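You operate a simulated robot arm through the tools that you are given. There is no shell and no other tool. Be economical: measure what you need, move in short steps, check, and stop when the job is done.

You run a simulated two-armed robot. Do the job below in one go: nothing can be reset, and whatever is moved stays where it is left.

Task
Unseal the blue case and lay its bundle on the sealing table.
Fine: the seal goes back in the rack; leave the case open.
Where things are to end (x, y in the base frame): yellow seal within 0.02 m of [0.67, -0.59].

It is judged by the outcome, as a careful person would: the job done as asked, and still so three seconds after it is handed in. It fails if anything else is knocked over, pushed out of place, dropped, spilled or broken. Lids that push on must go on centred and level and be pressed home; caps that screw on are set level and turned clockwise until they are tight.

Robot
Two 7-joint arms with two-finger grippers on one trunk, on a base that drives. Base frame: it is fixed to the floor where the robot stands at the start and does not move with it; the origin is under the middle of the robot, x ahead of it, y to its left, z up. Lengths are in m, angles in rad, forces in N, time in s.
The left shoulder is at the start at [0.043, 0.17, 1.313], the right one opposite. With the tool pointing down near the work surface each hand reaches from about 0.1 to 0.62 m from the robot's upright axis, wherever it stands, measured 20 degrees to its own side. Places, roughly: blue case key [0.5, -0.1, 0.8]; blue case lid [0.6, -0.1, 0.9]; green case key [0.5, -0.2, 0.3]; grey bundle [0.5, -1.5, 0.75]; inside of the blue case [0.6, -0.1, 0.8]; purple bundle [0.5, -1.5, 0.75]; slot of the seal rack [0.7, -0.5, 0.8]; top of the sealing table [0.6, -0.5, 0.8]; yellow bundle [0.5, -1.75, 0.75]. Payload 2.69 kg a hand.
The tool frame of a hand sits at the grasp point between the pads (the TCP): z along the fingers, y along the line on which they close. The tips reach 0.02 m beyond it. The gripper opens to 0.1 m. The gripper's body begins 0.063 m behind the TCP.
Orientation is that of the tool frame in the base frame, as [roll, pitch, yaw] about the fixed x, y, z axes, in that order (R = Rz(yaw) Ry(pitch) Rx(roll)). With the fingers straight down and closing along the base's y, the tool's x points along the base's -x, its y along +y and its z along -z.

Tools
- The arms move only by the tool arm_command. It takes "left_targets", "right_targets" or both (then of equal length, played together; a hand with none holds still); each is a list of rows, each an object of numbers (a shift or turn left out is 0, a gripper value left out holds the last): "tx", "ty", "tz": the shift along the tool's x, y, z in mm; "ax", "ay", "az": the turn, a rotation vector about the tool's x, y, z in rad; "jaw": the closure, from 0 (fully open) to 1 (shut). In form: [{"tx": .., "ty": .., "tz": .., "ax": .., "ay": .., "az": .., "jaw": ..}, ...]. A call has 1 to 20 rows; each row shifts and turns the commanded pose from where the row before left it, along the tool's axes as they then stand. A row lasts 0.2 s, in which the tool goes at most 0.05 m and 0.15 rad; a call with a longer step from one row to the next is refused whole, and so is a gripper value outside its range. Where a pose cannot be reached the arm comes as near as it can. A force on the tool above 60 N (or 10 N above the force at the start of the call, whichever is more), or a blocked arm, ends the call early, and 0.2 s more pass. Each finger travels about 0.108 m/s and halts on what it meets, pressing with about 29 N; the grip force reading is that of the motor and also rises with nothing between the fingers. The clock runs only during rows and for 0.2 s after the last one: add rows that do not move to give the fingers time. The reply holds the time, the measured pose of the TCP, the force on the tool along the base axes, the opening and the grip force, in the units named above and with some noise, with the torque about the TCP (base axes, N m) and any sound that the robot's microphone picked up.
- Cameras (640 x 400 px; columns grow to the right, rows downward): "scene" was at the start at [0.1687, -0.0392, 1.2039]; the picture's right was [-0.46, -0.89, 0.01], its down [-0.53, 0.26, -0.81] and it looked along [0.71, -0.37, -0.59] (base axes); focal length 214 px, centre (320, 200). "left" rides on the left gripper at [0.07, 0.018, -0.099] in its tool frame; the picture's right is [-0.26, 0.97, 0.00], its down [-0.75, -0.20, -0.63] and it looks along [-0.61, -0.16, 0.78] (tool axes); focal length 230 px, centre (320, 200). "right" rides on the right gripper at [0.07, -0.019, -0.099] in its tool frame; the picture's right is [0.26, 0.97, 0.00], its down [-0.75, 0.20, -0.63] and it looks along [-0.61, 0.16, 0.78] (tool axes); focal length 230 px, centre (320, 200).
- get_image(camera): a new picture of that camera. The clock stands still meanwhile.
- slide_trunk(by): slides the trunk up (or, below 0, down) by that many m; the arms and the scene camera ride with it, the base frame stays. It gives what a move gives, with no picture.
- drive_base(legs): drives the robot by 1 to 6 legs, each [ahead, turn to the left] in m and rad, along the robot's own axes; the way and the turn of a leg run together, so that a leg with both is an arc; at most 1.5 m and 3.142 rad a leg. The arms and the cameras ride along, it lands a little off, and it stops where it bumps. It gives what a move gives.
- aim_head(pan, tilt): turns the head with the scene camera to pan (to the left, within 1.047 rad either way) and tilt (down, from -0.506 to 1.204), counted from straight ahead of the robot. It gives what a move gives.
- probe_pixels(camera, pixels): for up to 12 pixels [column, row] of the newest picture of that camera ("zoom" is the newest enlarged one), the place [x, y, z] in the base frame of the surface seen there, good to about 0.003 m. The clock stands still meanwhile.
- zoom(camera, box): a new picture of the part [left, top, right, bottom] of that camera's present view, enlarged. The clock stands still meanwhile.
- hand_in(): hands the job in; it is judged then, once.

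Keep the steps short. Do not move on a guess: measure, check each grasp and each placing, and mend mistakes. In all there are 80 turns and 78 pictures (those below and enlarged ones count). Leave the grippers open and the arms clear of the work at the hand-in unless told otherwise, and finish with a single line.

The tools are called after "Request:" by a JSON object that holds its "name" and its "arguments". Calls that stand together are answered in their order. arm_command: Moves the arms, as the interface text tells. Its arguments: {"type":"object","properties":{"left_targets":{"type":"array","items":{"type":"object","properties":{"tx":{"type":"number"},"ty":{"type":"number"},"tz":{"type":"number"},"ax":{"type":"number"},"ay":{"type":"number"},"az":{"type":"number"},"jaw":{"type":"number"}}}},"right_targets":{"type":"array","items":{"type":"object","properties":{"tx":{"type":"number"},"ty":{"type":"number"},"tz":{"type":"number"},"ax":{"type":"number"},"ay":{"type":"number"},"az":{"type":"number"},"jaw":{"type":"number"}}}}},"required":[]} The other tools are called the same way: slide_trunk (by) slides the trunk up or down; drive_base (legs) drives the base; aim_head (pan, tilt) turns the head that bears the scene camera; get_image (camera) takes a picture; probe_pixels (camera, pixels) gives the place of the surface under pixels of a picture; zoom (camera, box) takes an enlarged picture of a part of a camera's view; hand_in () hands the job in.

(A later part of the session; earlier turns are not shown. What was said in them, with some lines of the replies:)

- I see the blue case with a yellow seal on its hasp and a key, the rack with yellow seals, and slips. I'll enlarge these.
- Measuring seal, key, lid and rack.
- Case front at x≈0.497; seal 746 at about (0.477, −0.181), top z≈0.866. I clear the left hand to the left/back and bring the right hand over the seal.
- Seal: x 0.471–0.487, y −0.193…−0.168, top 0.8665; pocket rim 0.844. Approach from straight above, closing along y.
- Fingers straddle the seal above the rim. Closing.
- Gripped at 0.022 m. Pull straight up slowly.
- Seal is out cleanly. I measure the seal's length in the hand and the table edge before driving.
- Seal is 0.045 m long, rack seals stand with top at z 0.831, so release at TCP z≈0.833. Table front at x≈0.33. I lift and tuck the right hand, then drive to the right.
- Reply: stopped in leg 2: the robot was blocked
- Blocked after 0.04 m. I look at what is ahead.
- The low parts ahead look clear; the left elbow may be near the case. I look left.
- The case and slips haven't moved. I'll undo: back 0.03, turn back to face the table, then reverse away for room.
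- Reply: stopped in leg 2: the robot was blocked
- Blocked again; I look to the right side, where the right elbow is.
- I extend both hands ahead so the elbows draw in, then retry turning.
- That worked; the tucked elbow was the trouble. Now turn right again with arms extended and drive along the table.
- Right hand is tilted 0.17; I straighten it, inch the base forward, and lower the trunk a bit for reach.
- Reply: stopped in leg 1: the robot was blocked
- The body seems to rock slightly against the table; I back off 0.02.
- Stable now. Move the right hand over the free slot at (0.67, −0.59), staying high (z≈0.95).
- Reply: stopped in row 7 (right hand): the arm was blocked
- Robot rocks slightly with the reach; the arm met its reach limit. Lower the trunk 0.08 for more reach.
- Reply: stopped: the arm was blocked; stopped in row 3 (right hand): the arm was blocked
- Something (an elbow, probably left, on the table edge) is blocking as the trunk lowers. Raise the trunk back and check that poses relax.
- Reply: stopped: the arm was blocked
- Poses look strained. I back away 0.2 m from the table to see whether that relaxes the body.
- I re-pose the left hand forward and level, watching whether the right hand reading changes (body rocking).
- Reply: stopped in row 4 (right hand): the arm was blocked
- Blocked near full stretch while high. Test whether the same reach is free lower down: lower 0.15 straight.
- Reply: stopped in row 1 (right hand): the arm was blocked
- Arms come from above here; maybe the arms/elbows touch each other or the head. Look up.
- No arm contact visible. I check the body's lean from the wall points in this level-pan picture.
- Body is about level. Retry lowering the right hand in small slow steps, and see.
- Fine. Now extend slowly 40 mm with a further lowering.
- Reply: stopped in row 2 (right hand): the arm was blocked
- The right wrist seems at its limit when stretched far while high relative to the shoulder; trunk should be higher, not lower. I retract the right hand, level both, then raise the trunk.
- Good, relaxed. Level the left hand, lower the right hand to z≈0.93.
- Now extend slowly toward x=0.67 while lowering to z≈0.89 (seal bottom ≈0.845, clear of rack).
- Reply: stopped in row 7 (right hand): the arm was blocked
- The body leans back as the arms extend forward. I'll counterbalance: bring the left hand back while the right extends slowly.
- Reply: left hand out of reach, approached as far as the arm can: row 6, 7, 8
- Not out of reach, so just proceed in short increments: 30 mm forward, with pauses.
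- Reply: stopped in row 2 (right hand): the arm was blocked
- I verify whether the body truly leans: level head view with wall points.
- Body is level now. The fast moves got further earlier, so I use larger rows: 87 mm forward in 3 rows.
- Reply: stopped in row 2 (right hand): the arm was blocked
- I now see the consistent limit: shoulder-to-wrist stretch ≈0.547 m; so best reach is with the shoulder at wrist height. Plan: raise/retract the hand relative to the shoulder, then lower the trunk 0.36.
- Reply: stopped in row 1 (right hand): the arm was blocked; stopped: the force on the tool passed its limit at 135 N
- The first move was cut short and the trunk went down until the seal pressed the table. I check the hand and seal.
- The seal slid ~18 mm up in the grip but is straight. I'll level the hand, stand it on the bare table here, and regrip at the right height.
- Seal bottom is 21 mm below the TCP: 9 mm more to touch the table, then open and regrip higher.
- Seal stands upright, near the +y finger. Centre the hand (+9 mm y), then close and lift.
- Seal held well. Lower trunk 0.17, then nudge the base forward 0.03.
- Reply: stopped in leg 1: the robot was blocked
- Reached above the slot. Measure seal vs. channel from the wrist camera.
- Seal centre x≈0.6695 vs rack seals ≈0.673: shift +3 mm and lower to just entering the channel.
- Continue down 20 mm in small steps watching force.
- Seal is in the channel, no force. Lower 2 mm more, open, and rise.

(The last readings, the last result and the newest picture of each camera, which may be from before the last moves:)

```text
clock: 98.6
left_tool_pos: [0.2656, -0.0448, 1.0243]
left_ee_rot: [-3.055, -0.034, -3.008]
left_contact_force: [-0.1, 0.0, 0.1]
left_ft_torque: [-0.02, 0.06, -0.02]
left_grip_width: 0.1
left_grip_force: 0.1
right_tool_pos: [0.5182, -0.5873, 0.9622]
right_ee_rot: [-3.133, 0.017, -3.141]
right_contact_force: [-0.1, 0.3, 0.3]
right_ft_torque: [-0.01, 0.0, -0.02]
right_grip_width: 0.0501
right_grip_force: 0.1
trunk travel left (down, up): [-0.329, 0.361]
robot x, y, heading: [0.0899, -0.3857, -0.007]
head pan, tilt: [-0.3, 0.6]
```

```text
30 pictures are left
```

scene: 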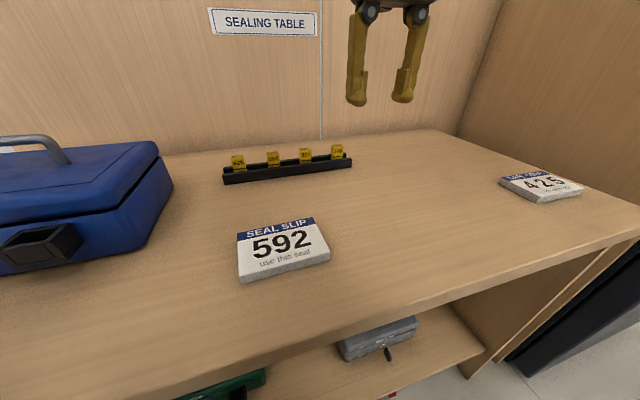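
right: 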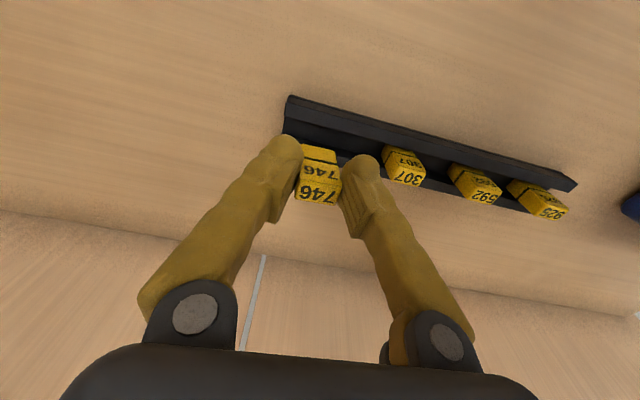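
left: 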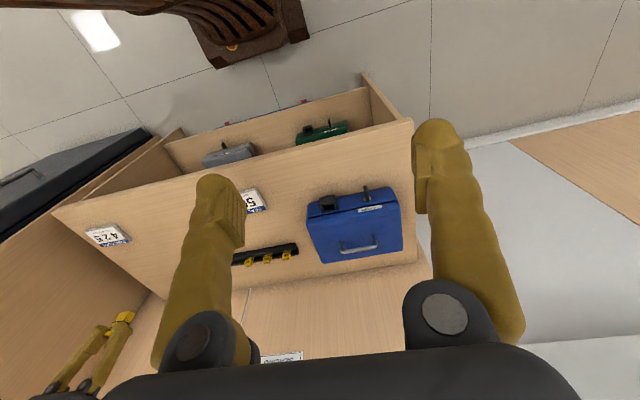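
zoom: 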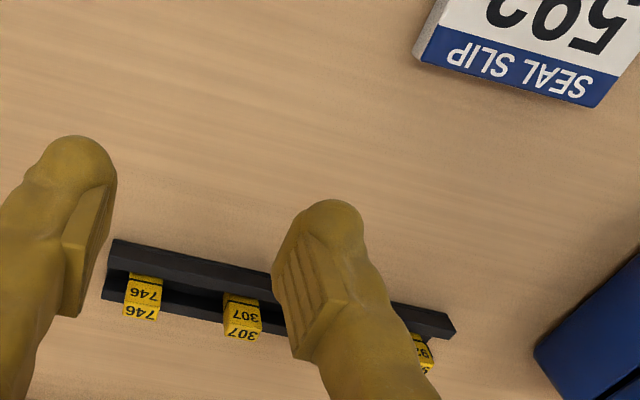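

Seal 746 stands in the rack slot. Now the key: the left hand can work from here. Level it and bring it above the key (0.470, −0.078).

Request:
{"name": "arm_command", "arguments": {"left_targets": [{"ax": -0.044, "ay": -0.017, "az": 0.067}, {"ax": -0.043, "ay": -0.017, "az": 0.067}, {"tx": -41, "ty": -7, "tz": 5}, {"tx": -41, "ty": -7, "tz": 10}, {"tx": -41, "ty": -7, "tz": 15}, {"tx": -41, "ty": -7, "tz": 20}, {"tx": -41, "ty": -6, "tz": 20}, {}, {}]}}

Request:
{"name": "aim_head", "arguments": {"pan": 0.6, "tilt": 0.6}}

Request:
{"name": "get_image", "arguments": {"camera": "scene"}}

Request:
{"name": "get_image", "arguments": {"camera": "left"}}

```text
clock: 100.6
left_tool_pos: [0.4922, -0.0708, 0.961]
left_ee_rot: [3.14, -0.002, -3.139]
left_contact_force: [0.6, -0.6, -0.5]
left_ft_torque: [0.0, 0.04, -0.05]
left_grip_width: 0.1
left_grip_force: 0.1
left hand out of reach, approached as far as the arm can: row 1, 2
right_tool_pos: [0.524, -0.5882, 0.9584]
right_ee_rot: [-3.132, 0.009, -3.139]
right_contact_force: [0.0, -0.1, 0.1]
right_ft_torque: [0.02, 0.01, -0.01]
right_grip_width: 0.05
right_grip_force: 0.0
trunk travel left (down, up): [-0.329, 0.361]
robot x, y, heading: [0.0869, -0.3871, -0.006]
head pan, tilt: [-0.3, 0.6]
```

```text
clock: 101.8
left_tool_pos: [0.4922, -0.0704, 0.9608]
left_ee_rot: [3.141, -0.004, -3.14]
left_contact_force: [-0.8, -0.9, 0.5]
left_ft_torque: [0.02, 0.01, 0.01]
left_grip_width: 0.1001
left_grip_force: 0.1
right_tool_pos: [0.5236, -0.5888, 0.9592]
right_ee_rot: [-3.133, 0.011, -3.14]
right_contact_force: [0.2, -0.4, 0.1]
right_ft_torque: [-0.01, 0.04, 0.01]
right_grip_width: 0.05
right_grip_force: 0.1
trunk travel left (down, up): [-0.329, 0.361]
robot x, y, heading: [0.0865, -0.3916, -0.001]
head pan, tilt: [0.6, 0.6]
```

```text
29 pictures are left
```

scene: 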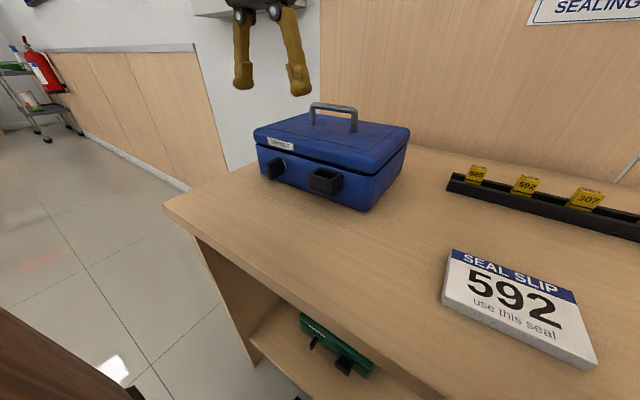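

```text
28 pictures are left
```

left: 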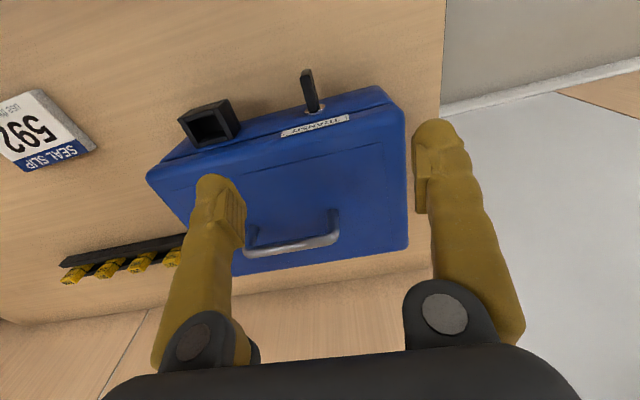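

Back to x=0.468, centre on the key (y −0.0785), part-close, descend to z 0.83 and close on the blade.

Request:
{"name": "arm_command", "arguments": {"left_targets": [{"tx": 24, "ty": -8, "jaw": 0.6}, {"jaw": 0.6}, {"tz": 25}, {"tz": 30}, {"tz": 30}, {"tz": 25}, {"tz": 15}, {"tz": 5}, {}]}}

Request:
{"name": "zoom", "arguments": {"camera": "scene", "box": [220, 100, 380, 210]}}

Request:
{"name": "zoom", "arguments": {"camera": "left", "box": [180, 40, 460, 215]}}

```text
clock: 103.8
left_tool_pos: [0.4668, -0.0807, 0.8329]
left_ee_rot: [3.141, -0.004, -3.141]
left_contact_force: [0.3, 0.7, 0.1]
left_ft_torque: [-0.01, -0.01, 0.0]
left_grip_width: 0.04
left_grip_force: 0.1
right_tool_pos: [0.5245, -0.5887, 0.9576]
right_ee_rot: [-3.132, 0.011, -3.139]
right_contact_force: [-0.5, -0.3, -0.1]
right_ft_torque: [0.03, 0.0, 0.05]
right_grip_width: 0.0501
right_grip_force: 0.1
trunk travel left (down, up): [-0.329, 0.361]
robot x, y, heading: [0.0882, -0.3846, -0.007]
head pan, tilt: [0.6, 0.6]
```

```text
3.64 times, centred on (300, 155) of scene
```

zoom: 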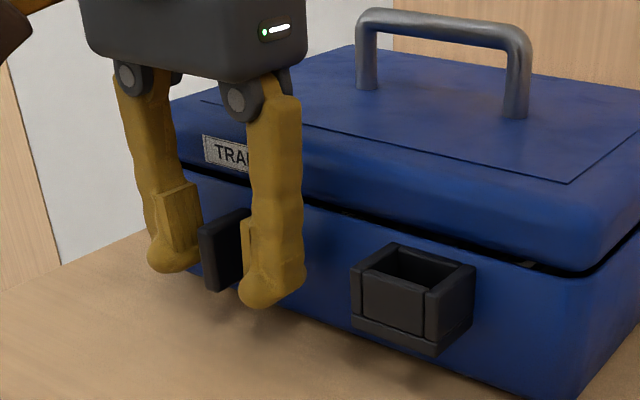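

```text
2.29 times, centred on (320, 128) of left
```

zoom: 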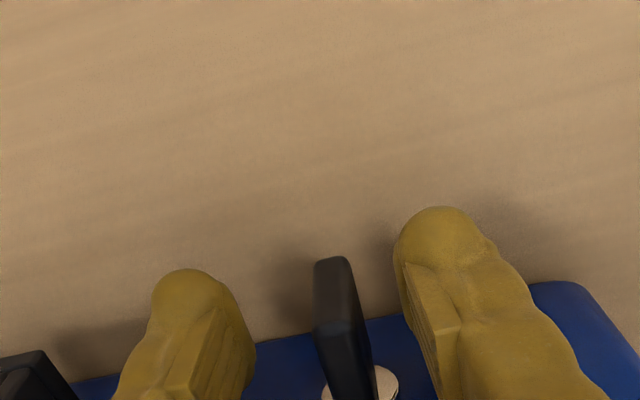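

Blade centred between the fingers. Lower 4 mm onto the key axis, close, then try a gentle turn to the left (counter-clockwise seen from the front).

Request:
{"name": "arm_command", "arguments": {"left_targets": [{"ty": 2, "tz": 4}, {"jaw": 0.8}, {"jaw": 1.0}, {"jaw": 1.0}, {}, {"ax": 0.07}, {"ax": 0.07}, {"ax": 0.07}, {"ax": 0.07}, {}]}}

Request:
{"name": "zoom", "arguments": {"camera": "scene", "box": [220, 100, 380, 210]}}

```text
clock: 106.0
left_tool_pos: [0.4663, -0.0786, 0.8289]
left_ee_rot: [-2.861, -0.005, -3.139]
left_contact_force: [-5.5, 7.6, 0.5]
left_ft_torque: [0.31, -0.27, 0.28]
left_grip_width: 0.0101
left_grip_force: 28.8
right_tool_pos: [0.5236, -0.587, 0.9587]
right_ee_rot: [-3.131, 0.011, -3.141]
right_contact_force: [1.1, 0.1, -0.3]
right_ft_torque: [-0.01, 0.01, 0.01]
right_grip_width: 0.0498
right_grip_force: 0.1
trunk travel left (down, up): [-0.329, 0.361]
robot x, y, heading: [0.0856, -0.389, -0.002]
head pan, tilt: [0.6, 0.6]
```

```text
3.64 times, centred on (300, 155) of scene
```

zoom: 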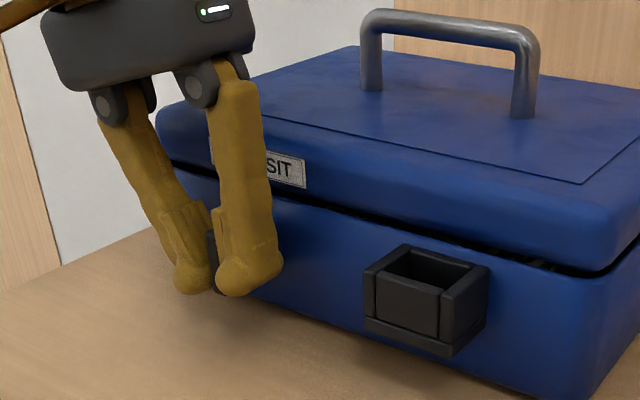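

The turn is resisted (torque 0.31, side force) and the case shifted a little in view. I return to vertical and measure the case.

Request:
{"name": "arm_command", "arguments": {"left_targets": [{"ax": -0.07}, {"ax": -0.07}, {"ax": -0.07}, {"ax": -0.07}, {}, {}]}}

Request:
{"name": "zoom", "arguments": {"camera": "scene", "box": [220, 100, 420, 240]}}

Request:
{"name": "probe_pixels", "arguments": {"camera": "zoom", "pixels": [[350, 240], [315, 215], [400, 230], [495, 315], [590, 145], [440, 50], [340, 40], [300, 120], [490, 210]]}}

```text
clock: 107.4
left_tool_pos: [0.4673, -0.0787, 0.8279]
left_ee_rot: [3.141, 0.0, -3.14]
left_contact_force: [-4.5, -9.1, 2.8]
left_ft_torque: [-0.07, -0.49, 0.08]
left_grip_width: 0.0095
left_grip_force: 29.4
right_tool_pos: [0.5234, -0.589, 0.9588]
right_ee_rot: [-3.132, 0.011, -3.14]
right_contact_force: [-1.3, 0.7, -0.6]
right_ft_torque: [-0.02, 0.01, 0.0]
right_grip_width: 0.0501
right_grip_force: 0.1
trunk travel left (down, up): [-0.329, 0.361]
robot x, y, heading: [0.0878, -0.3896, -0.003]
head pan, tilt: [0.6, 0.6]
```

```text
2.86 times, centred on (320, 170) of scene
```

zoom: 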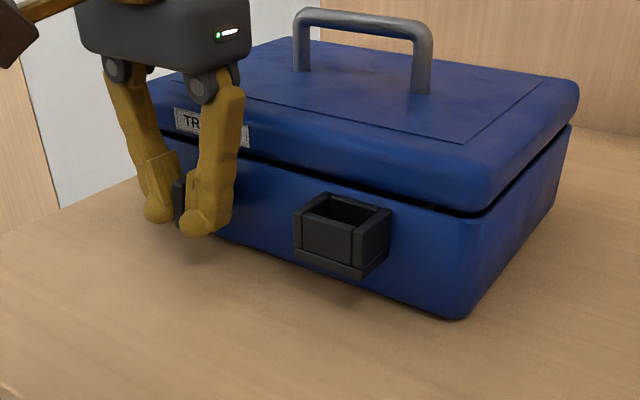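

```text
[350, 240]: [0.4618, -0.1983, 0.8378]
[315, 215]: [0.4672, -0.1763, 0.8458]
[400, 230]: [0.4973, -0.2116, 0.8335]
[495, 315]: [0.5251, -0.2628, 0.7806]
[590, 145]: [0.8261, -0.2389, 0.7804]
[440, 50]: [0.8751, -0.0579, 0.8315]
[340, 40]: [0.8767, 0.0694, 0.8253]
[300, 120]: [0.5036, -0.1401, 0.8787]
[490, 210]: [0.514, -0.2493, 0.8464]
```

Case displaced only by a few mm at most. Try clockwise gently.

Request:
{"name": "arm_command", "arguments": {"left_targets": [{"ax": -0.07}, {"ax": -0.07}, {"ax": -0.07}, {"ax": -0.07}, {"ax": -0.07}, {}, {}]}}

Request:
{"name": "zoom", "arguments": {"camera": "scene", "box": [220, 100, 420, 240]}}

```text
clock: 109.0
left_tool_pos: [0.4686, -0.0805, 0.83]
left_ee_rot: [2.789, -0.003, -3.139]
left_contact_force: [-0.3, -13.5, 4.8]
left_ft_torque: [-0.03, -0.05, 0.09]
left_grip_width: 0.0095
left_grip_force: 28.5
right_tool_pos: [0.5241, -0.5908, 0.9589]
right_ee_rot: [-3.135, 0.01, -3.141]
right_contact_force: [0.2, 0.9, 0.8]
right_ft_torque: [0.03, 0.01, 0.0]
right_grip_width: 0.0499
right_grip_force: 0.2
trunk travel left (down, up): [-0.329, 0.361]
robot x, y, heading: [0.0854, -0.3864, -0.002]
head pan, tilt: [0.6, 0.6]
```

```text
2.86 times, centred on (320, 170) of scene
```

zoom: 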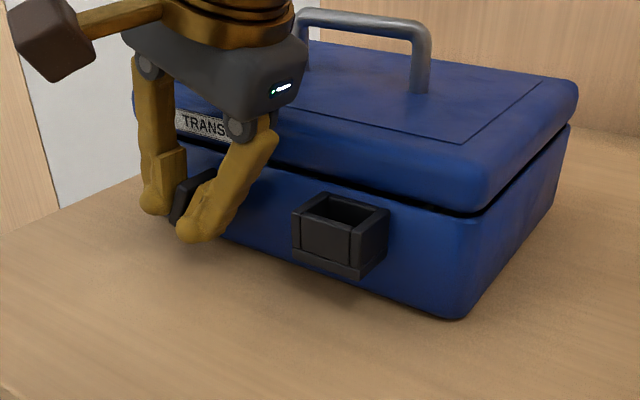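

Clockwise turns freely. Continue to about 40° (pocket clearance limit).

Request:
{"name": "arm_command", "arguments": {"left_targets": [{"ax": -0.07, "ty": 1}, {"ax": -0.07, "ty": 1}, {"ax": -0.07}, {"ax": -0.07}, {"ax": -0.07}, {}, {}]}}

Request:
{"name": "zoom", "arguments": {"camera": "scene", "box": [220, 100, 420, 240]}}

```text
clock: 110.2
left_tool_pos: [0.4654, -0.0702, 0.8323]
left_ee_rot: [2.522, 0.026, -3.076]
left_contact_force: [-12.5, -13.9, 40.8]
left_ft_torque: [-8.64, -2.56, -0.75]
left_grip_width: 0.0202
left_grip_force: 29.1
right_tool_pos: [0.52, -0.5906, 0.9605]
right_ee_rot: [-3.135, 0.013, -3.139]
right_contact_force: [0.1, 0.3, 0.2]
right_ft_torque: [-0.02, -0.01, 0.0]
right_grip_width: 0.05
right_grip_force: 0.0
trunk travel left (down, up): [-0.329, 0.361]
robot x, y, heading: [0.0844, -0.3886, -0.003]
head pan, tilt: [0.6, 0.6]
stopped in row 5 (left hand): the force on the tool passed its limit at 64 N (the readings are from after the stop); the commanded pose is now the measured one
```

```text
2.86 times, centred on (320, 170) of scene
```

zoom: 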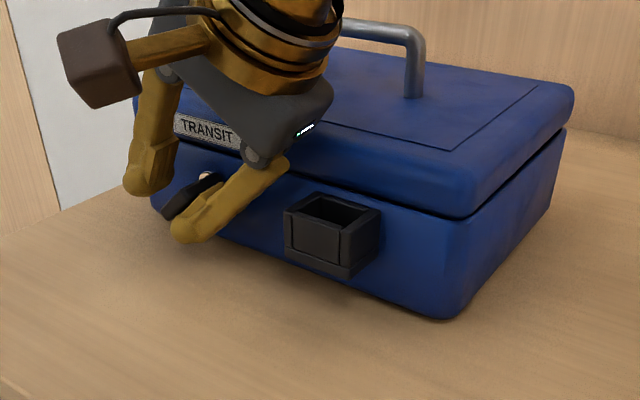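

The gripper body touched the case. Open, back away from the case (−x) and withdraw upward level.

Request:
{"name": "arm_command", "arguments": {"left_targets": [{"jaw": 0.7}, {"jaw": 0.4}, {"tx": 20}, {"tx": 20}, {"tz": -25, "tx": 10}, {"tz": -30, "ax": 0.1}, {"tz": -30, "ax": 0.15}, {"ax": 0.15}, {"ax": 0.15}, {"ax": 0.07, "az": 0.06}, {}]}}

Request:
{"name": "zoom", "arguments": {"camera": "scene", "box": [220, 100, 420, 240]}}

Request:
{"name": "probe_pixels", "arguments": {"camera": "zoom", "pixels": [[160, 212], [185, 195], [210, 183], [205, 178], [222, 178], [285, 215], [375, 225], [405, 90], [470, 250], [300, 75]]}}

```text
clock: 110.5
left_tool_pos: [0.4664, -0.0694, 0.8358]
left_ee_rot: [2.511, 0.021, -3.078]
left_contact_force: [-14.0, -17.9, 40.7]
left_ft_torque: [-2.64, -1.73, -1.69]
left_grip_width: 0.03
left_grip_force: 0.0
right_tool_pos: [0.5205, -0.5923, 0.9597]
right_ee_rot: [-3.135, 0.015, -3.14]
right_contact_force: [0.1, -0.1, -1.0]
right_ft_torque: [0.03, -0.03, -0.02]
right_grip_width: 0.05
right_grip_force: 0.1
trunk travel left (down, up): [-0.329, 0.361]
robot x, y, heading: [0.0877, -0.3891, -0.006]
head pan, tilt: [0.6, 0.6]
stopped in row 1 (left hand): the force on the tool passed its limit at 61 N (the readings are from after the stop); the commanded pose is now the measured one
```

```text
2.86 times, centred on (320, 170) of scene
```

zoom: 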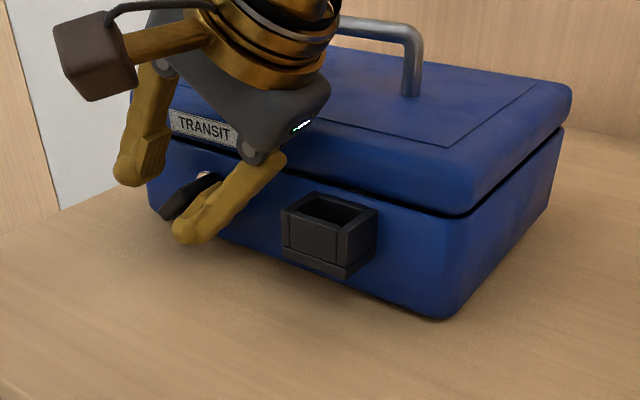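

```text
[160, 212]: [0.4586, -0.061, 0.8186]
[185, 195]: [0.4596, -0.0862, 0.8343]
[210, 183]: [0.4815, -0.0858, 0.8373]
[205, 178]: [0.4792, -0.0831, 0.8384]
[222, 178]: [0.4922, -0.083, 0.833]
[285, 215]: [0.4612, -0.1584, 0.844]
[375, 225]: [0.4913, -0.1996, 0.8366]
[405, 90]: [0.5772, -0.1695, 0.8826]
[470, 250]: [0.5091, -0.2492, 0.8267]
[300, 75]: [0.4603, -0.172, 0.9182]
```

Key is at ~58°, case in place. The hand is pressing down on the lid edge; withdraw along the tool axis first.

Request:
{"name": "arm_command", "arguments": {"left_targets": [{"tz": -6}, {"tz": -10}, {"tz": -15}, {"tz": -20, "jaw": 0.6}, {"tz": -20, "tx": 15}, {"tx": 20, "ax": 0.12}, {"ax": 0.15, "tz": -15}, {"ax": 0.15}, {"ax": 0.14}, {"ax": 0.07, "az": -0.06}, {}, {}]}}

Request:
{"name": "zoom", "arguments": {"camera": "scene", "box": [220, 100, 420, 240]}}

```text
clock: 113.2
left_tool_pos: [0.4347, -0.1181, 0.9023]
left_ee_rot: [-3.138, 0.019, -3.018]
left_contact_force: [-0.3, 0.1, -0.8]
left_ft_torque: [-0.01, -0.01, -0.01]
left_grip_width: 0.04
left_grip_force: 0.0
right_tool_pos: [0.5219, -0.5895, 0.9583]
right_ee_rot: [-3.132, 0.011, -3.14]
right_contact_force: [-0.2, 0.3, -0.3]
right_ft_torque: [-0.04, 0.02, 0.01]
right_grip_width: 0.0502
right_grip_force: 0.0
trunk travel left (down, up): [-0.329, 0.361]
robot x, y, heading: [0.0878, -0.3853, -0.003]
head pan, tilt: [0.6, 0.6]
```

```text
2.86 times, centred on (320, 170) of scene
```

zoom: 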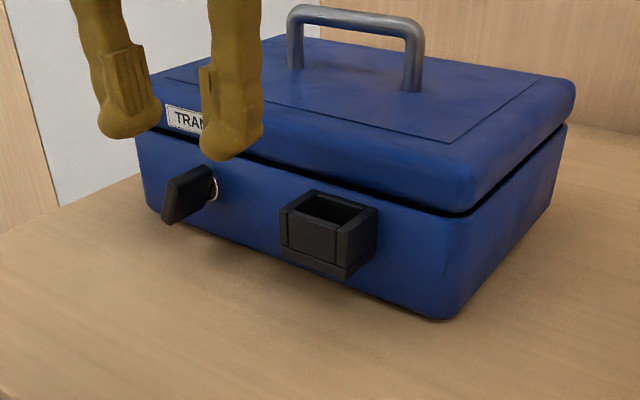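

Key at ~55°. Straighten the hand, close the fingers and push the upper key end down to horizontal from above (y −0.094).

Request:
{"name": "arm_command", "arguments": {"left_targets": [{"az": 0.12, "ay": 0.019, "jaw": 1.0}, {"jaw": 1.0}, {"tx": -18, "ty": 12}, {"tx": -17, "ty": 12}, {}, {"tz": 20}, {"tz": 15}, {"tz": 6}, {"tz": 4}, {"tz": 3}, {"tz": 3}, {"tz": 2}, {}]}}

Request:
{"name": "zoom", "arguments": {"camera": "scene", "box": [220, 100, 420, 240]}}

```text
clock: 116.0
left_tool_pos: [0.4707, -0.0969, 0.8496]
left_ee_rot: [-3.14, 0.003, -3.139]
left_contact_force: [2.8, -18.7, 16.5]
left_ft_torque: [-0.08, -0.04, -0.19]
left_grip_width: 0.0
left_grip_force: 29.0
right_tool_pos: [0.5237, -0.5913, 0.9588]
right_ee_rot: [-3.134, 0.011, -3.141]
right_contact_force: [0.9, -1.1, 0.3]
right_ft_torque: [0.0, -0.02, 0.03]
right_grip_width: 0.0499
right_grip_force: 0.1
trunk travel left (down, up): [-0.329, 0.361]
robot x, y, heading: [0.0858, -0.3855, -0.004]
head pan, tilt: [0.6, 0.6]
```

```text
2.86 times, centred on (320, 170) of scene
```

zoom: 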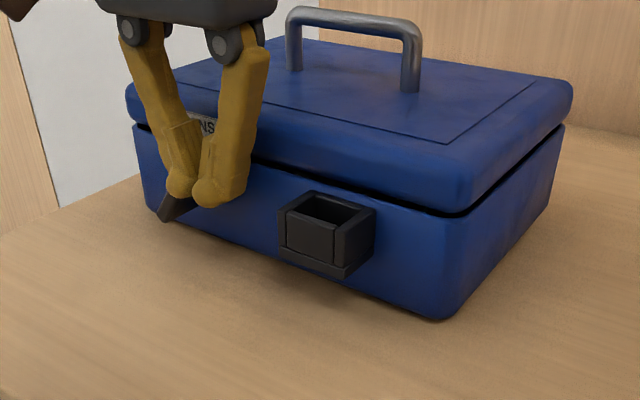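

Forces suggest the key is near its stop. Raise, move over the handle (0.578, −0.125) and turn the hand 90° to close along x; look at the key meanwhile.

Request:
{"name": "arm_command", "arguments": {"left_targets": [{"tz": -30}, {"tz": -40}, {"tz": -40}, {"tz": -40}, {"tx": -36, "ty": -9}, {"tx": -36, "ty": -9}, {"tx": -36, "ty": -10}, {"az": 0.143, "jaw": 0.5}, {"az": 0.143}, {"az": 0.143}, {"az": 0.143}, {"az": 0.143}, {"az": 0.143}, {"az": 0.143}, {"az": 0.143}, {"az": 0.143}, {"az": 0.143}, {"az": 0.141}, {}]}}

Request:
{"name": "zoom", "arguments": {"camera": "scene", "box": [200, 40, 420, 200]}}

Request:
{"name": "get_image", "arguments": {"camera": "left"}}

```text
clock: 120.0
left_tool_pos: [0.5789, -0.122, 1.0]
left_ee_rot: [3.14, -0.001, 1.572]
left_contact_force: [0.3, -0.3, -0.7]
left_ft_torque: [-0.01, 0.03, -0.03]
left_grip_width: 0.0499
left_grip_force: 0.0
right_tool_pos: [0.5242, -0.5889, 0.9585]
right_ee_rot: [-3.133, 0.01, -3.14]
right_contact_force: [0.6, -0.4, -0.4]
right_ft_torque: [-0.02, -0.01, 0.04]
right_grip_width: 0.0498
right_grip_force: 0.1
trunk travel left (down, up): [-0.329, 0.361]
robot x, y, heading: [0.0854, -0.3909, -0.003]
head pan, tilt: [0.6, 0.6]
```

```text
2.50 times, centred on (310, 120) of scene
```

zoom: 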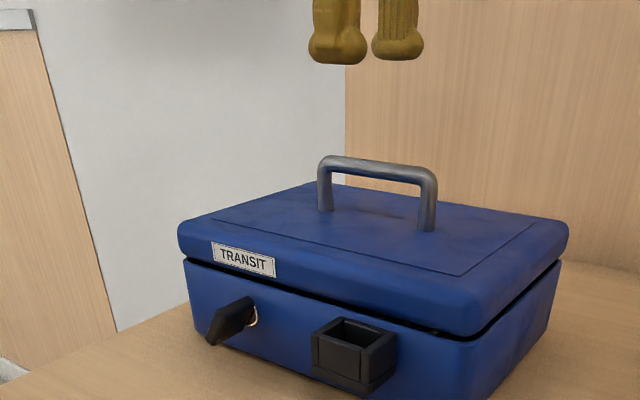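

```text
17 pictures are left
```

left: 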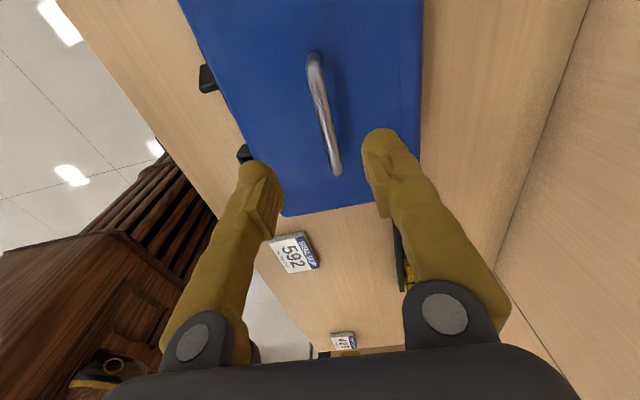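

Descend on the handle, close, and lift gently 12 mm as a test.

Request:
{"name": "arm_command", "arguments": {"left_targets": [{"tz": 30, "ty": -1}, {"tz": 30}, {"tz": 20}, {"tz": 10}, {}, {"jaw": 0.8}, {"jaw": 1.0}, {"jaw": 1.0}, {}, {"tz": -4}, {"tz": -4}, {"tz": -4}, {}]}}

Request:
{"name": "zoom", "arguments": {"camera": "scene", "box": [200, 60, 420, 220]}}

```text
clock: 122.8
left_tool_pos: [0.578, -0.1223, 0.9206]
left_ee_rot: [-3.138, 0.001, 1.573]
left_contact_force: [0.4, 0.6, -16.1]
left_ft_torque: [0.06, 0.01, -0.02]
left_grip_width: 0.0059
left_grip_force: 28.3
right_tool_pos: [0.5253, -0.5887, 0.9588]
right_ee_rot: [-3.132, 0.009, -3.141]
right_contact_force: [0.3, -0.2, -0.1]
right_ft_torque: [0.0, -0.01, 0.04]
right_grip_width: 0.0499
right_grip_force: 0.0
trunk travel left (down, up): [-0.329, 0.361]
robot x, y, heading: [0.0897, -0.3875, -0.003]
head pan, tilt: [0.6, 0.6]
```

```text
2.50 times, centred on (310, 140) of scene
```

zoom: 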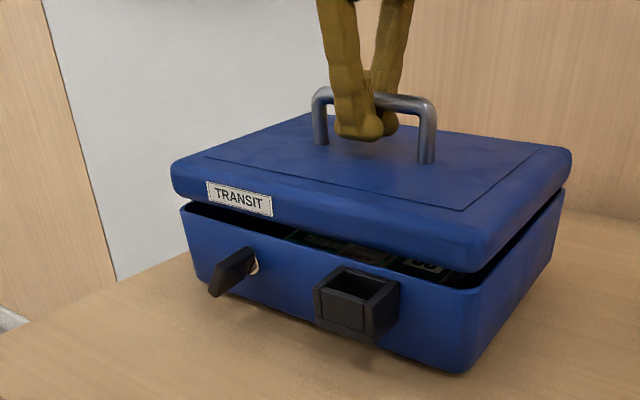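

Unlocked – the lid lifts. Regrip the handle higher on the fingertips, then swing the lid along its hinge arc (hinge ≈ x 0.66, z 0.85) to about 48°.

Request:
{"name": "arm_command", "arguments": {"left_targets": [{"tz": 6}, {"tz": 7}, {"jaw": 0.8}, {"jaw": 0.75}, {"tz": -8}, {"tz": -7}, {"jaw": 1.0}, {}, {}, {"ty": 9.5, "tz": -10.8}, {"ty": 10.8, "tz": -9.5}, {"ty": 12.1, "tz": -7.8}, {"ty": 13, "tz": -6.1}, {"ty": 13.7, "tz": -4.2}, {"ty": 14.2, "tz": -2.2}, {}]}}

Request:
{"name": "zoom", "arguments": {"camera": "scene", "box": [200, 20, 440, 200]}}

```text
clock: 126.2
left_tool_pos: [0.6523, -0.121, 0.9644]
left_ee_rot: [-3.139, 0.001, 1.574]
left_contact_force: [-0.3, -0.6, -14.9]
left_ft_torque: [0.04, 0.0, -0.02]
left_grip_width: 0.006
left_grip_force: 29.2
right_tool_pos: [0.5239, -0.5886, 0.9585]
right_ee_rot: [-3.132, 0.008, -3.139]
right_contact_force: [0.4, -0.3, -0.2]
right_ft_torque: [0.01, 0.01, -0.01]
right_grip_width: 0.0498
right_grip_force: 0.1
trunk travel left (down, up): [-0.329, 0.361]
robot x, y, heading: [0.0886, -0.3883, -0.005]
head pan, tilt: [0.6, 0.6]
```

```text
2.22 times, centred on (320, 110) of scene
```

zoom: 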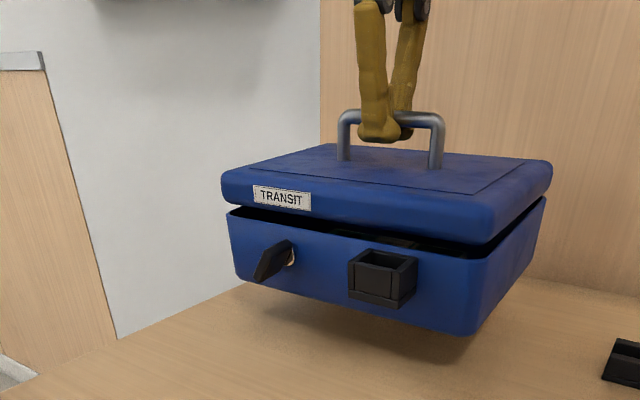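

The whole case came up: the lid is still latched (key not fully turned). I set it back exactly along the reverse path, release, and go to a spot above the key, re-measuring it.

Request:
{"name": "arm_command", "arguments": {"left_targets": [{"ty": -14.2, "tz": 2.2}, {"ty": -13.7, "tz": 4.2}, {"ty": -13, "tz": 6.1}, {"ty": -12.1, "tz": 7.8}, {"ty": -10.8, "tz": 9.5}, {"ty": -9.5, "tz": 10.8}, {"tz": 1}, {}, {"jaw": 0.8}, {"jaw": 0.65}, {}, {"tz": -25}, {"tz": -35}, {"ty": -36, "tx": 7}, {"ty": -36, "tx": 7}, {"ty": -36, "tx": 7, "jaw": 1.0}, {"jaw": 1.0}, {}]}}

Request:
{"name": "zoom", "arguments": {"camera": "scene", "box": [200, 60, 420, 220]}}

Request:
{"name": "probe_pixels", "arguments": {"camera": "zoom", "pixels": [[215, 287], [222, 280], [232, 270], [240, 262], [247, 255], [212, 292], [320, 290], [392, 300], [430, 150], [320, 130], [470, 350], [190, 215]]}}

```text
clock: 129.9
left_tool_pos: [0.4666, -0.1006, 0.983]
left_ee_rot: [3.139, 0.004, 1.575]
left_contact_force: [0.1, 0.3, -0.4]
left_ft_torque: [0.05, 0.03, -0.01]
left_grip_width: 0.0
left_grip_force: 29.0
right_tool_pos: [0.5235, -0.5889, 0.9587]
right_ee_rot: [-3.133, 0.01, -3.141]
right_contact_force: [-0.9, 0.2, 0.4]
right_ft_torque: [0.01, -0.01, 0.02]
right_grip_width: 0.0498
right_grip_force: 0.1
trunk travel left (down, up): [-0.329, 0.361]
robot x, y, heading: [0.0898, -0.3875, 0.001]
head pan, tilt: [0.6, 0.6]
```

```text
2.50 times, centred on (310, 140) of scene
```

zoom: 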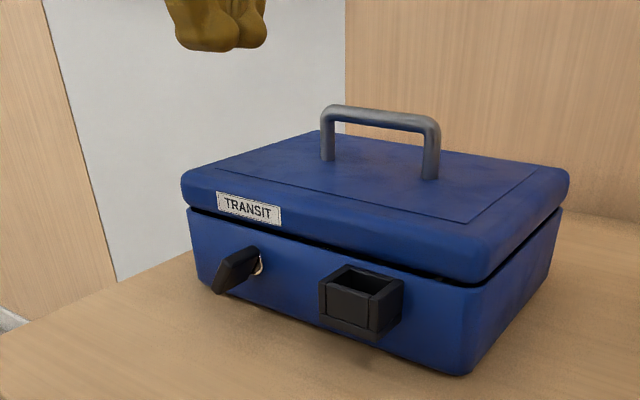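

```text
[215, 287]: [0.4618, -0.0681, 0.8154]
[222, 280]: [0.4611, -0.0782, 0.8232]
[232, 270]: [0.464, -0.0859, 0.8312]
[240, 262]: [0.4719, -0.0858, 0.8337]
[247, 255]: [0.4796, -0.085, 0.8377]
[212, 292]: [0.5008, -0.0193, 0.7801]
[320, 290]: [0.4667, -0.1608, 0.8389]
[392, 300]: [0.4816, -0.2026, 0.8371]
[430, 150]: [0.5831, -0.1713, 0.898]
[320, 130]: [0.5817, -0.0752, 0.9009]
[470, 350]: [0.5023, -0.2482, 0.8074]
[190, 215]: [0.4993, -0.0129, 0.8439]
```

Case is back in place (within ~3 mm). Key is at ~50°; my earlier push was beyond its end. Push down at y −0.087 until the blade lies flat, then return above the handle.

Request:
{"name": "arm_command", "arguments": {"left_targets": [{"tx": 13.6, "ty": 4}, {"tz": 40}, {"tz": 40}, {"tz": 30}, {"tz": 8}, {"tz": 5}, {"tz": 4}, {"tz": 3}, {"tz": 2}, {"tz": 1}, {}, {"tz": -30}, {"tz": -40}, {"tz": -45}, {"tz": -45}, {"ty": 37, "tx": -12, "jaw": 0.5}, {"ty": 37, "tx": -12}, {"ty": 37, "tx": -11}, {}]}}

Request:
{"name": "zoom", "arguments": {"camera": "scene", "box": [200, 60, 420, 220]}}

```text
clock: 133.9
left_tool_pos: [0.5832, -0.1209, 1.0093]
left_ee_rot: [3.139, 0.003, 1.575]
left_contact_force: [0.3, 1.0, 0.2]
left_ft_torque: [-0.02, -0.01, -0.04]
left_grip_width: 0.0501
left_grip_force: 0.1
right_tool_pos: [0.5238, -0.5889, 0.9579]
right_ee_rot: [-3.132, 0.012, -3.141]
right_contact_force: [0.1, 0.1, -0.2]
right_ft_torque: [0.05, -0.03, -0.02]
right_grip_width: 0.0501
right_grip_force: 0.0
trunk travel left (down, up): [-0.329, 0.361]
robot x, y, heading: [0.0876, -0.3906, -0.002]
head pan, tilt: [0.6, 0.6]
```

```text
2.50 times, centred on (310, 140) of scene
```

zoom: 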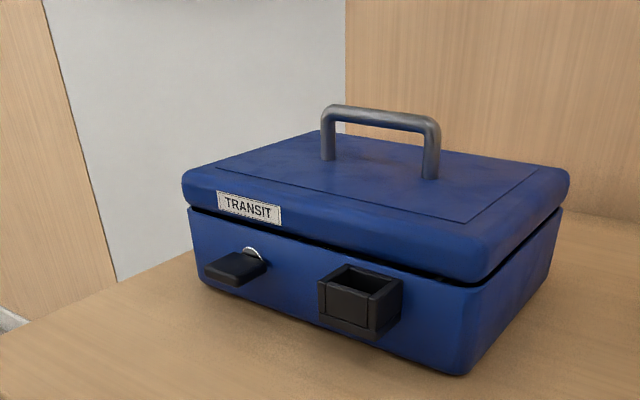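

Key is now horizontal. Grip the handle at the fingertips and swing the lid to ~40°, then check.

Request:
{"name": "arm_command", "arguments": {"left_targets": [{"tz": 40, "tx": -1}, {"tz": 35}, {"tz": 10}, {}, {"jaw": 0.8}, {"jaw": 1.0}, {"jaw": 1.0}, {}, {"ty": 9.5, "tz": -10.8}, {"ty": 10.8, "tz": -9.5}, {"ty": 12.1, "tz": -7.8}, {"ty": 13, "tz": -6.1}, {"ty": 13.7, "tz": -4.2}, {}]}}

Request:
{"name": "zoom", "arguments": {"camera": "scene", "box": [200, 20, 440, 200]}}

```text
clock: 136.9
left_tool_pos: [0.6439, -0.1222, 0.9627]
left_ee_rot: [3.142, 0.001, 1.575]
left_contact_force: [-0.5, 2.2, -0.4]
left_ft_torque: [-0.04, 0.01, -0.45]
left_grip_width: 0.0088
left_grip_force: 29.6
right_tool_pos: [0.5239, -0.588, 0.9592]
right_ee_rot: [-3.132, 0.01, -3.14]
right_contact_force: [0.2, 0.0, 0.2]
right_ft_torque: [-0.02, 0.0, -0.01]
right_grip_width: 0.0499
right_grip_force: 0.1
trunk travel left (down, up): [-0.329, 0.361]
robot x, y, heading: [0.0903, -0.3907, -0.002]
head pan, tilt: [0.6, 0.6]
```

```text
2.22 times, centred on (320, 110) of scene
```

zoom: 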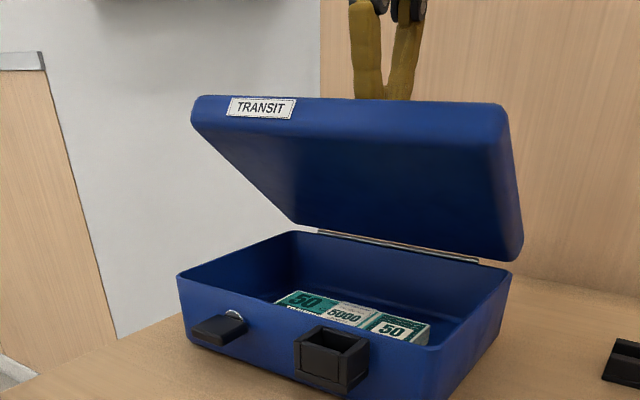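

The lid is free and the green bundle is visible inside. The lid exerts almost no force (friction hinge). Swing to ~68°, release gently, rise and check that it stays.

Request:
{"name": "arm_command", "arguments": {"left_targets": [{"ty": 14.2, "tz": -2.2, "ax": -0.05}, {"ty": 14.4, "tz": 0.5, "ax": -0.05}, {"ty": 14.2, "tz": 3.2, "ax": -0.04}, {"ty": 6, "tz": 2.5}, {}, {"jaw": 0.85}, {"jaw": 0.8}, {}, {"tz": -25}, {"tz": -35}, {"tz": -40}, {"ty": -40}, {"ty": -40}, {"ty": -40}, {}]}}

Request:
{"name": "get_image", "arguments": {"camera": "scene"}}

Request:
{"name": "get_image", "arguments": {"camera": "left"}}

```text
clock: 140.2
left_tool_pos: [0.5614, -0.1216, 1.0448]
left_ee_rot: [3.002, 0.001, 1.575]
left_contact_force: [-0.1, -0.1, 0.2]
left_ft_torque: [0.0, -0.01, 0.03]
left_grip_width: 0.0199
left_grip_force: 0.2
right_tool_pos: [0.5238, -0.5888, 0.959]
right_ee_rot: [-3.133, 0.01, -3.138]
right_contact_force: [0.3, 0.1, 0.2]
right_ft_torque: [0.01, -0.02, -0.01]
right_grip_width: 0.0499
right_grip_force: 0.0
trunk travel left (down, up): [-0.329, 0.361]
robot x, y, heading: [0.0879, -0.3917, -0.005]
head pan, tilt: [0.6, 0.6]
```

```text
11 pictures are left
```

scene: 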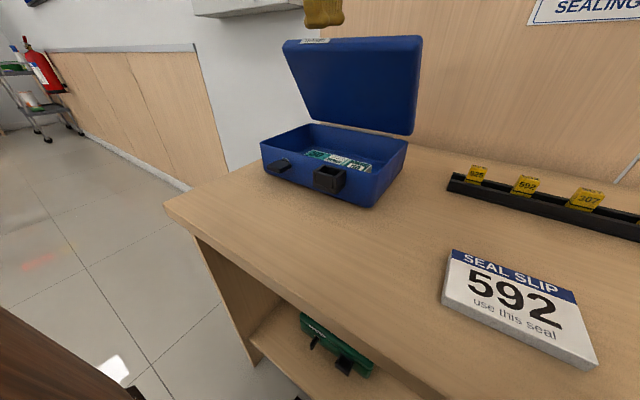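

```text
10 pictures are left
```

left: 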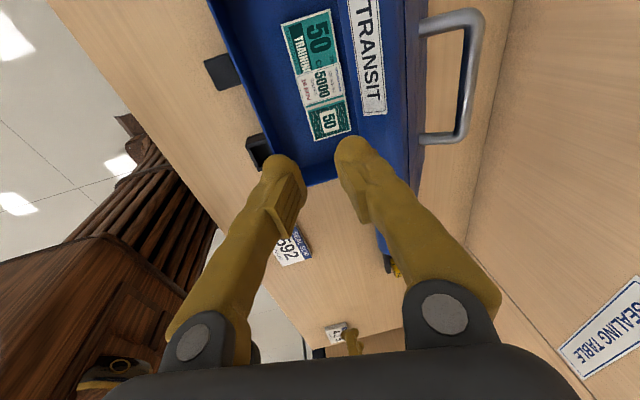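

Lid stays. Probe the bundle and case walls, then push the lid gently further open from inside with the fingertips and come back.

Request:
{"name": "probe_pixels", "arguments": {"camera": "left", "pixels": [[285, 28], [328, 15], [313, 138], [349, 127], [318, 80], [262, 60], [362, 120], [300, 165], [245, 20], [296, 100], [340, 60], [290, 60]]}}

Request:
{"name": "arm_command", "arguments": {"left_targets": [{"tz": 38}, {"tz": 38, "ty": -8}, {"ty": 20}, {"ty": 20}, {"ty": 20}, {"ty": 15}, {"ty": 12}, {"ty": 8}, {}, {"ty": -30}, {"ty": -40}, {}]}}

Request:
{"name": "get_image", "arguments": {"camera": "scene"}}

```text
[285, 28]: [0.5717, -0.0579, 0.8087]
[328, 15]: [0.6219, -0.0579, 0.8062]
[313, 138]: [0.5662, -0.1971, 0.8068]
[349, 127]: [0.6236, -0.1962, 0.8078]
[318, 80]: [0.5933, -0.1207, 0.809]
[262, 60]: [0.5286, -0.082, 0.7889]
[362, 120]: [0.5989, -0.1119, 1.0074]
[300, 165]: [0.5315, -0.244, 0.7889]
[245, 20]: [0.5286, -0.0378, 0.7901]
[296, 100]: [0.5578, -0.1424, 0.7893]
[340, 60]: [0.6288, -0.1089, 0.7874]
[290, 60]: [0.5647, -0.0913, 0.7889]
```

```text
clock: 142.8
left_tool_pos: [0.5894, -0.1223, 0.9716]
left_ee_rot: [3.002, 0.001, 1.573]
left_contact_force: [0.2, -0.3, -0.1]
left_ft_torque: [0.0, 0.01, -0.03]
left_grip_width: 0.0202
left_grip_force: 0.1
right_tool_pos: [0.5227, -0.5882, 0.9588]
right_ee_rot: [-3.133, 0.011, -3.138]
right_contact_force: [-0.2, -0.2, 0.4]
right_ft_torque: [0.0, -0.01, -0.02]
right_grip_width: 0.0501
right_grip_force: 0.1
trunk travel left (down, up): [-0.329, 0.361]
robot x, y, heading: [0.0876, -0.3854, -0.003]
head pan, tilt: [0.6, 0.6]
```

```text
9 pictures are left
```

scene: 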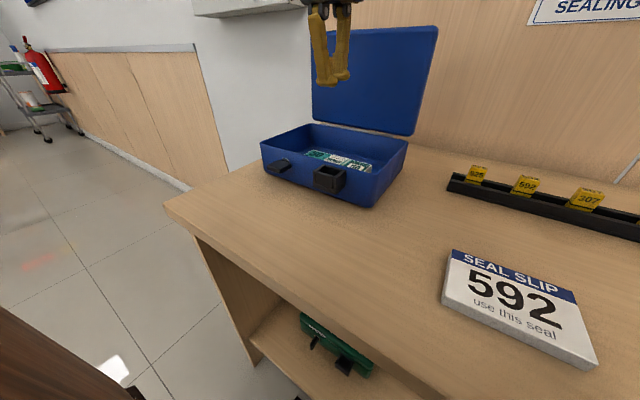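

Lid is fully open. Bundle: x 0.566–0.625, y −0.197…−0.058, top 0.808. Level the hand, open to ~0.085, descend to z 0.812, grip across x and lift.

Request:
{"name": "arm_command", "arguments": {"left_targets": [{"ax": 0.14, "jaw": 0.15}, {"ty": 5.5, "tx": -4.5}, {}, {"tz": 40}, {"tz": 40}, {"tz": 40}, {"tz": 25}, {"tz": 10}, {"tz": 4}, {}, {"jaw": 0.4}, {"jaw": 0.7}, {"jaw": 0.7}, {}, {"tz": -10}, {"tz": -25}, {"tz": -35}, {"tz": -40}, {"tz": -30}, {}]}}

Request:
{"name": "get_image", "arguments": {"camera": "left"}}

Request:
{"name": "get_image", "arguments": {"camera": "scene"}}

```text
clock: 146.9
left_tool_pos: [0.5948, -0.1282, 0.9514]
left_ee_rot: [-3.141, 0.002, 1.575]
left_contact_force: [-0.2, 0.2, -1.1]
left_ft_torque: [0.0, 0.0, 0.04]
left_grip_width: 0.0589
left_grip_force: 29.4
right_tool_pos: [0.5235, -0.5891, 0.9569]
right_ee_rot: [-3.133, 0.011, -3.141]
right_contact_force: [0.0, 0.1, 0.5]
right_ft_torque: [0.01, 0.02, 0.01]
right_grip_width: 0.0501
right_grip_force: 0.1
trunk travel left (down, up): [-0.329, 0.361]
robot x, y, heading: [0.0838, -0.3888, -0.007]
head pan, tilt: [0.6, 0.6]
```

```text
8 pictures are left
```

left: 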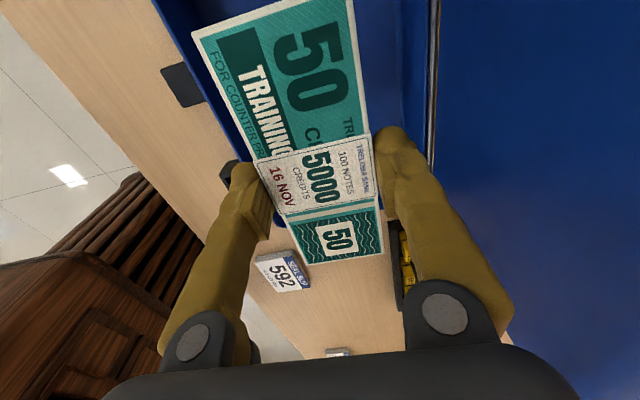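

```text
7 pictures are left
5 turns are left
```

scene: 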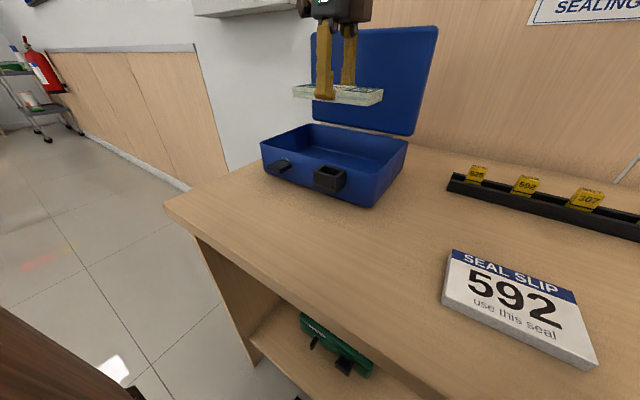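

Bundle is held. Carry it over the bare table at (0.55, −0.347), between case, slip and rack, and lower it nearly to the surface.

Request:
{"name": "arm_command", "arguments": {"left_targets": [{"tx": -36, "ty": -7}, {"tx": -37, "ty": -8}, {"tx": -37, "ty": -8}, {"tx": -37, "ty": -8}, {"tx": -36, "ty": -7}, {"tx": -36, "ty": -7}, {}, {"tz": 35}, {"tz": 40}, {"tz": 35}, {"tz": 20}, {"tz": 10}, {"tz": 5}, {"tz": 2}, {}]}}

Request:
{"name": "aim_head", "arguments": {"pan": 0.1, "tilt": 0.7}}

Request:
{"name": "get_image", "arguments": {"camera": "scene"}}

```text
clock: 150.2
left_tool_pos: [0.5506, -0.348, 0.8052]
left_ee_rot: [3.141, 0.002, 1.576]
left_contact_force: [-0.3, 0.0, -1.5]
left_ft_torque: [-0.05, -0.01, 0.0]
left_grip_width: 0.0588
left_grip_force: 29.1
right_tool_pos: [0.524, -0.59, 0.9584]
right_ee_rot: [-3.132, 0.012, -3.139]
right_contact_force: [0.6, 0.3, 1.0]
right_ft_torque: [0.01, -0.02, -0.01]
right_grip_width: 0.0501
right_grip_force: 0.1
trunk travel left (down, up): [-0.329, 0.361]
robot x, y, heading: [0.0874, -0.3904, -0.006]
head pan, tilt: [0.6, 0.6]
```

```text
clock: 151.1
left_tool_pos: [0.5506, -0.3469, 0.805]
left_ee_rot: [3.141, 0.001, 1.575]
left_contact_force: [0.1, 0.3, -1.8]
left_ft_torque: [-0.03, 0.01, -0.01]
left_grip_width: 0.0589
left_grip_force: 29.3
right_tool_pos: [0.5241, -0.588, 0.959]
right_ee_rot: [-3.132, 0.01, -3.14]
right_contact_force: [0.5, -0.4, -0.4]
right_ft_torque: [0.01, -0.01, 0.02]
right_grip_width: 0.0499
right_grip_force: 0.1
trunk travel left (down, up): [-0.329, 0.361]
robot x, y, heading: [0.0884, -0.3871, -0.003]
head pan, tilt: [0.099, 0.7]
```

```text
6 pictures are left
4 turns are left
```

scene: 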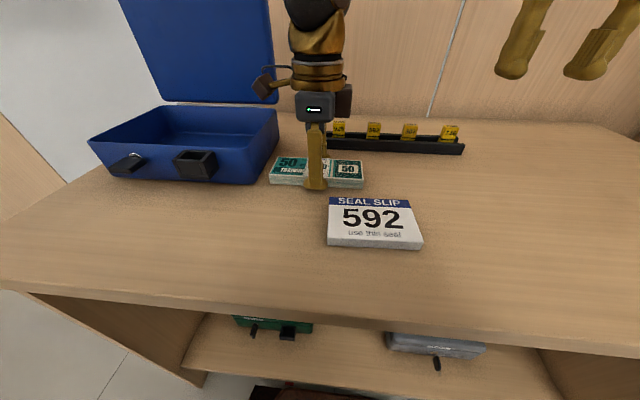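

Placed clear of case, rack and slip. Lower the last 2–3 mm, open, rise; open the right gripper too.

Request:
{"name": "arm_command", "arguments": {"left_targets": [{"tz": 2}, {"tz": 1.5}, {}, {"jaw": 0.55}, {"jaw": 0.4}, {"jaw": 0.25}, {}, {"tz": -15}, {"tz": -30}, {"tz": -40}, {"tz": -40}, {"tz": -40}, {"tz": -30, "ty": -30, "jaw": 0}, {"ty": -40, "jaw": 0}, {"ty": -40, "jaw": 0}, {}], "right_targets": [{}, {}, {}, {}, {}, {}, {}, {}, {"jaw": 0}, {"tz": -20, "jaw": 0}, {"tz": -20, "jaw": 0}, {"tx": 30}, {"tx": 30}, {"tx": 20}, {}, {}]}}

Request:
{"name": "get_image", "arguments": {"camera": "scene"}}

Request:
{"name": "probe_pixels", "arguments": {"camera": "scene", "pixels": [[450, 128], [410, 127], [317, 165], [275, 170], [362, 172]]}}

```text
clock: 154.5
left_tool_pos: [0.4381, -0.348, 0.999]
left_ee_rot: [3.141, 0.001, 1.575]
left_contact_force: [0.4, -0.2, 0.1]
left_ft_torque: [0.01, 0.01, -0.02]
left_grip_width: 0.1
left_grip_force: 0.1
right_tool_pos: [0.4446, -0.5886, 0.9985]
right_ee_rot: [-3.132, 0.011, -3.139]
right_contact_force: [0.2, 0.6, 0.1]
right_ft_torque: [-0.01, -0.01, 0.03]
right_grip_width: 0.1
right_grip_force: 0.1
trunk travel left (down, up): [-0.329, 0.361]
robot x, y, heading: [0.0853, -0.3859, -0.006]
head pan, tilt: [0.099, 0.7]
```

```text
5 pictures are left
```

scene: 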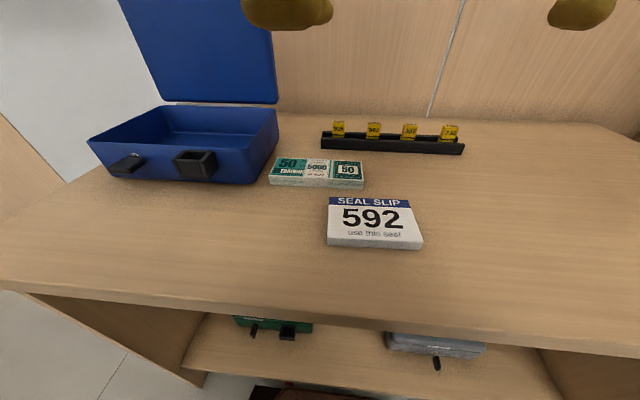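

```text
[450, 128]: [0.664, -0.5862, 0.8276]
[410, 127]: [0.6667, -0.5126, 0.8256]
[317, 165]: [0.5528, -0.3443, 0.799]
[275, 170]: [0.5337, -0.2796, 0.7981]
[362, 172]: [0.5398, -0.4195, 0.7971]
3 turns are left
```

The bundle lies flat on the table. The seal stands in the rack at about (0.668, −0.587), the case is open, and both hands are open and clear. Handing in.

Request:
{"name": "hand_in", "arguments": {}}

```text
The job is handed in.
```

The blue case is unsealed and left open, seal 746 is back in the rack at about (0.668, −0.587), and the bundle lies flat on the sealing table; the case was nudged, and once lifted and set back, ending about 3 mm from where it started.
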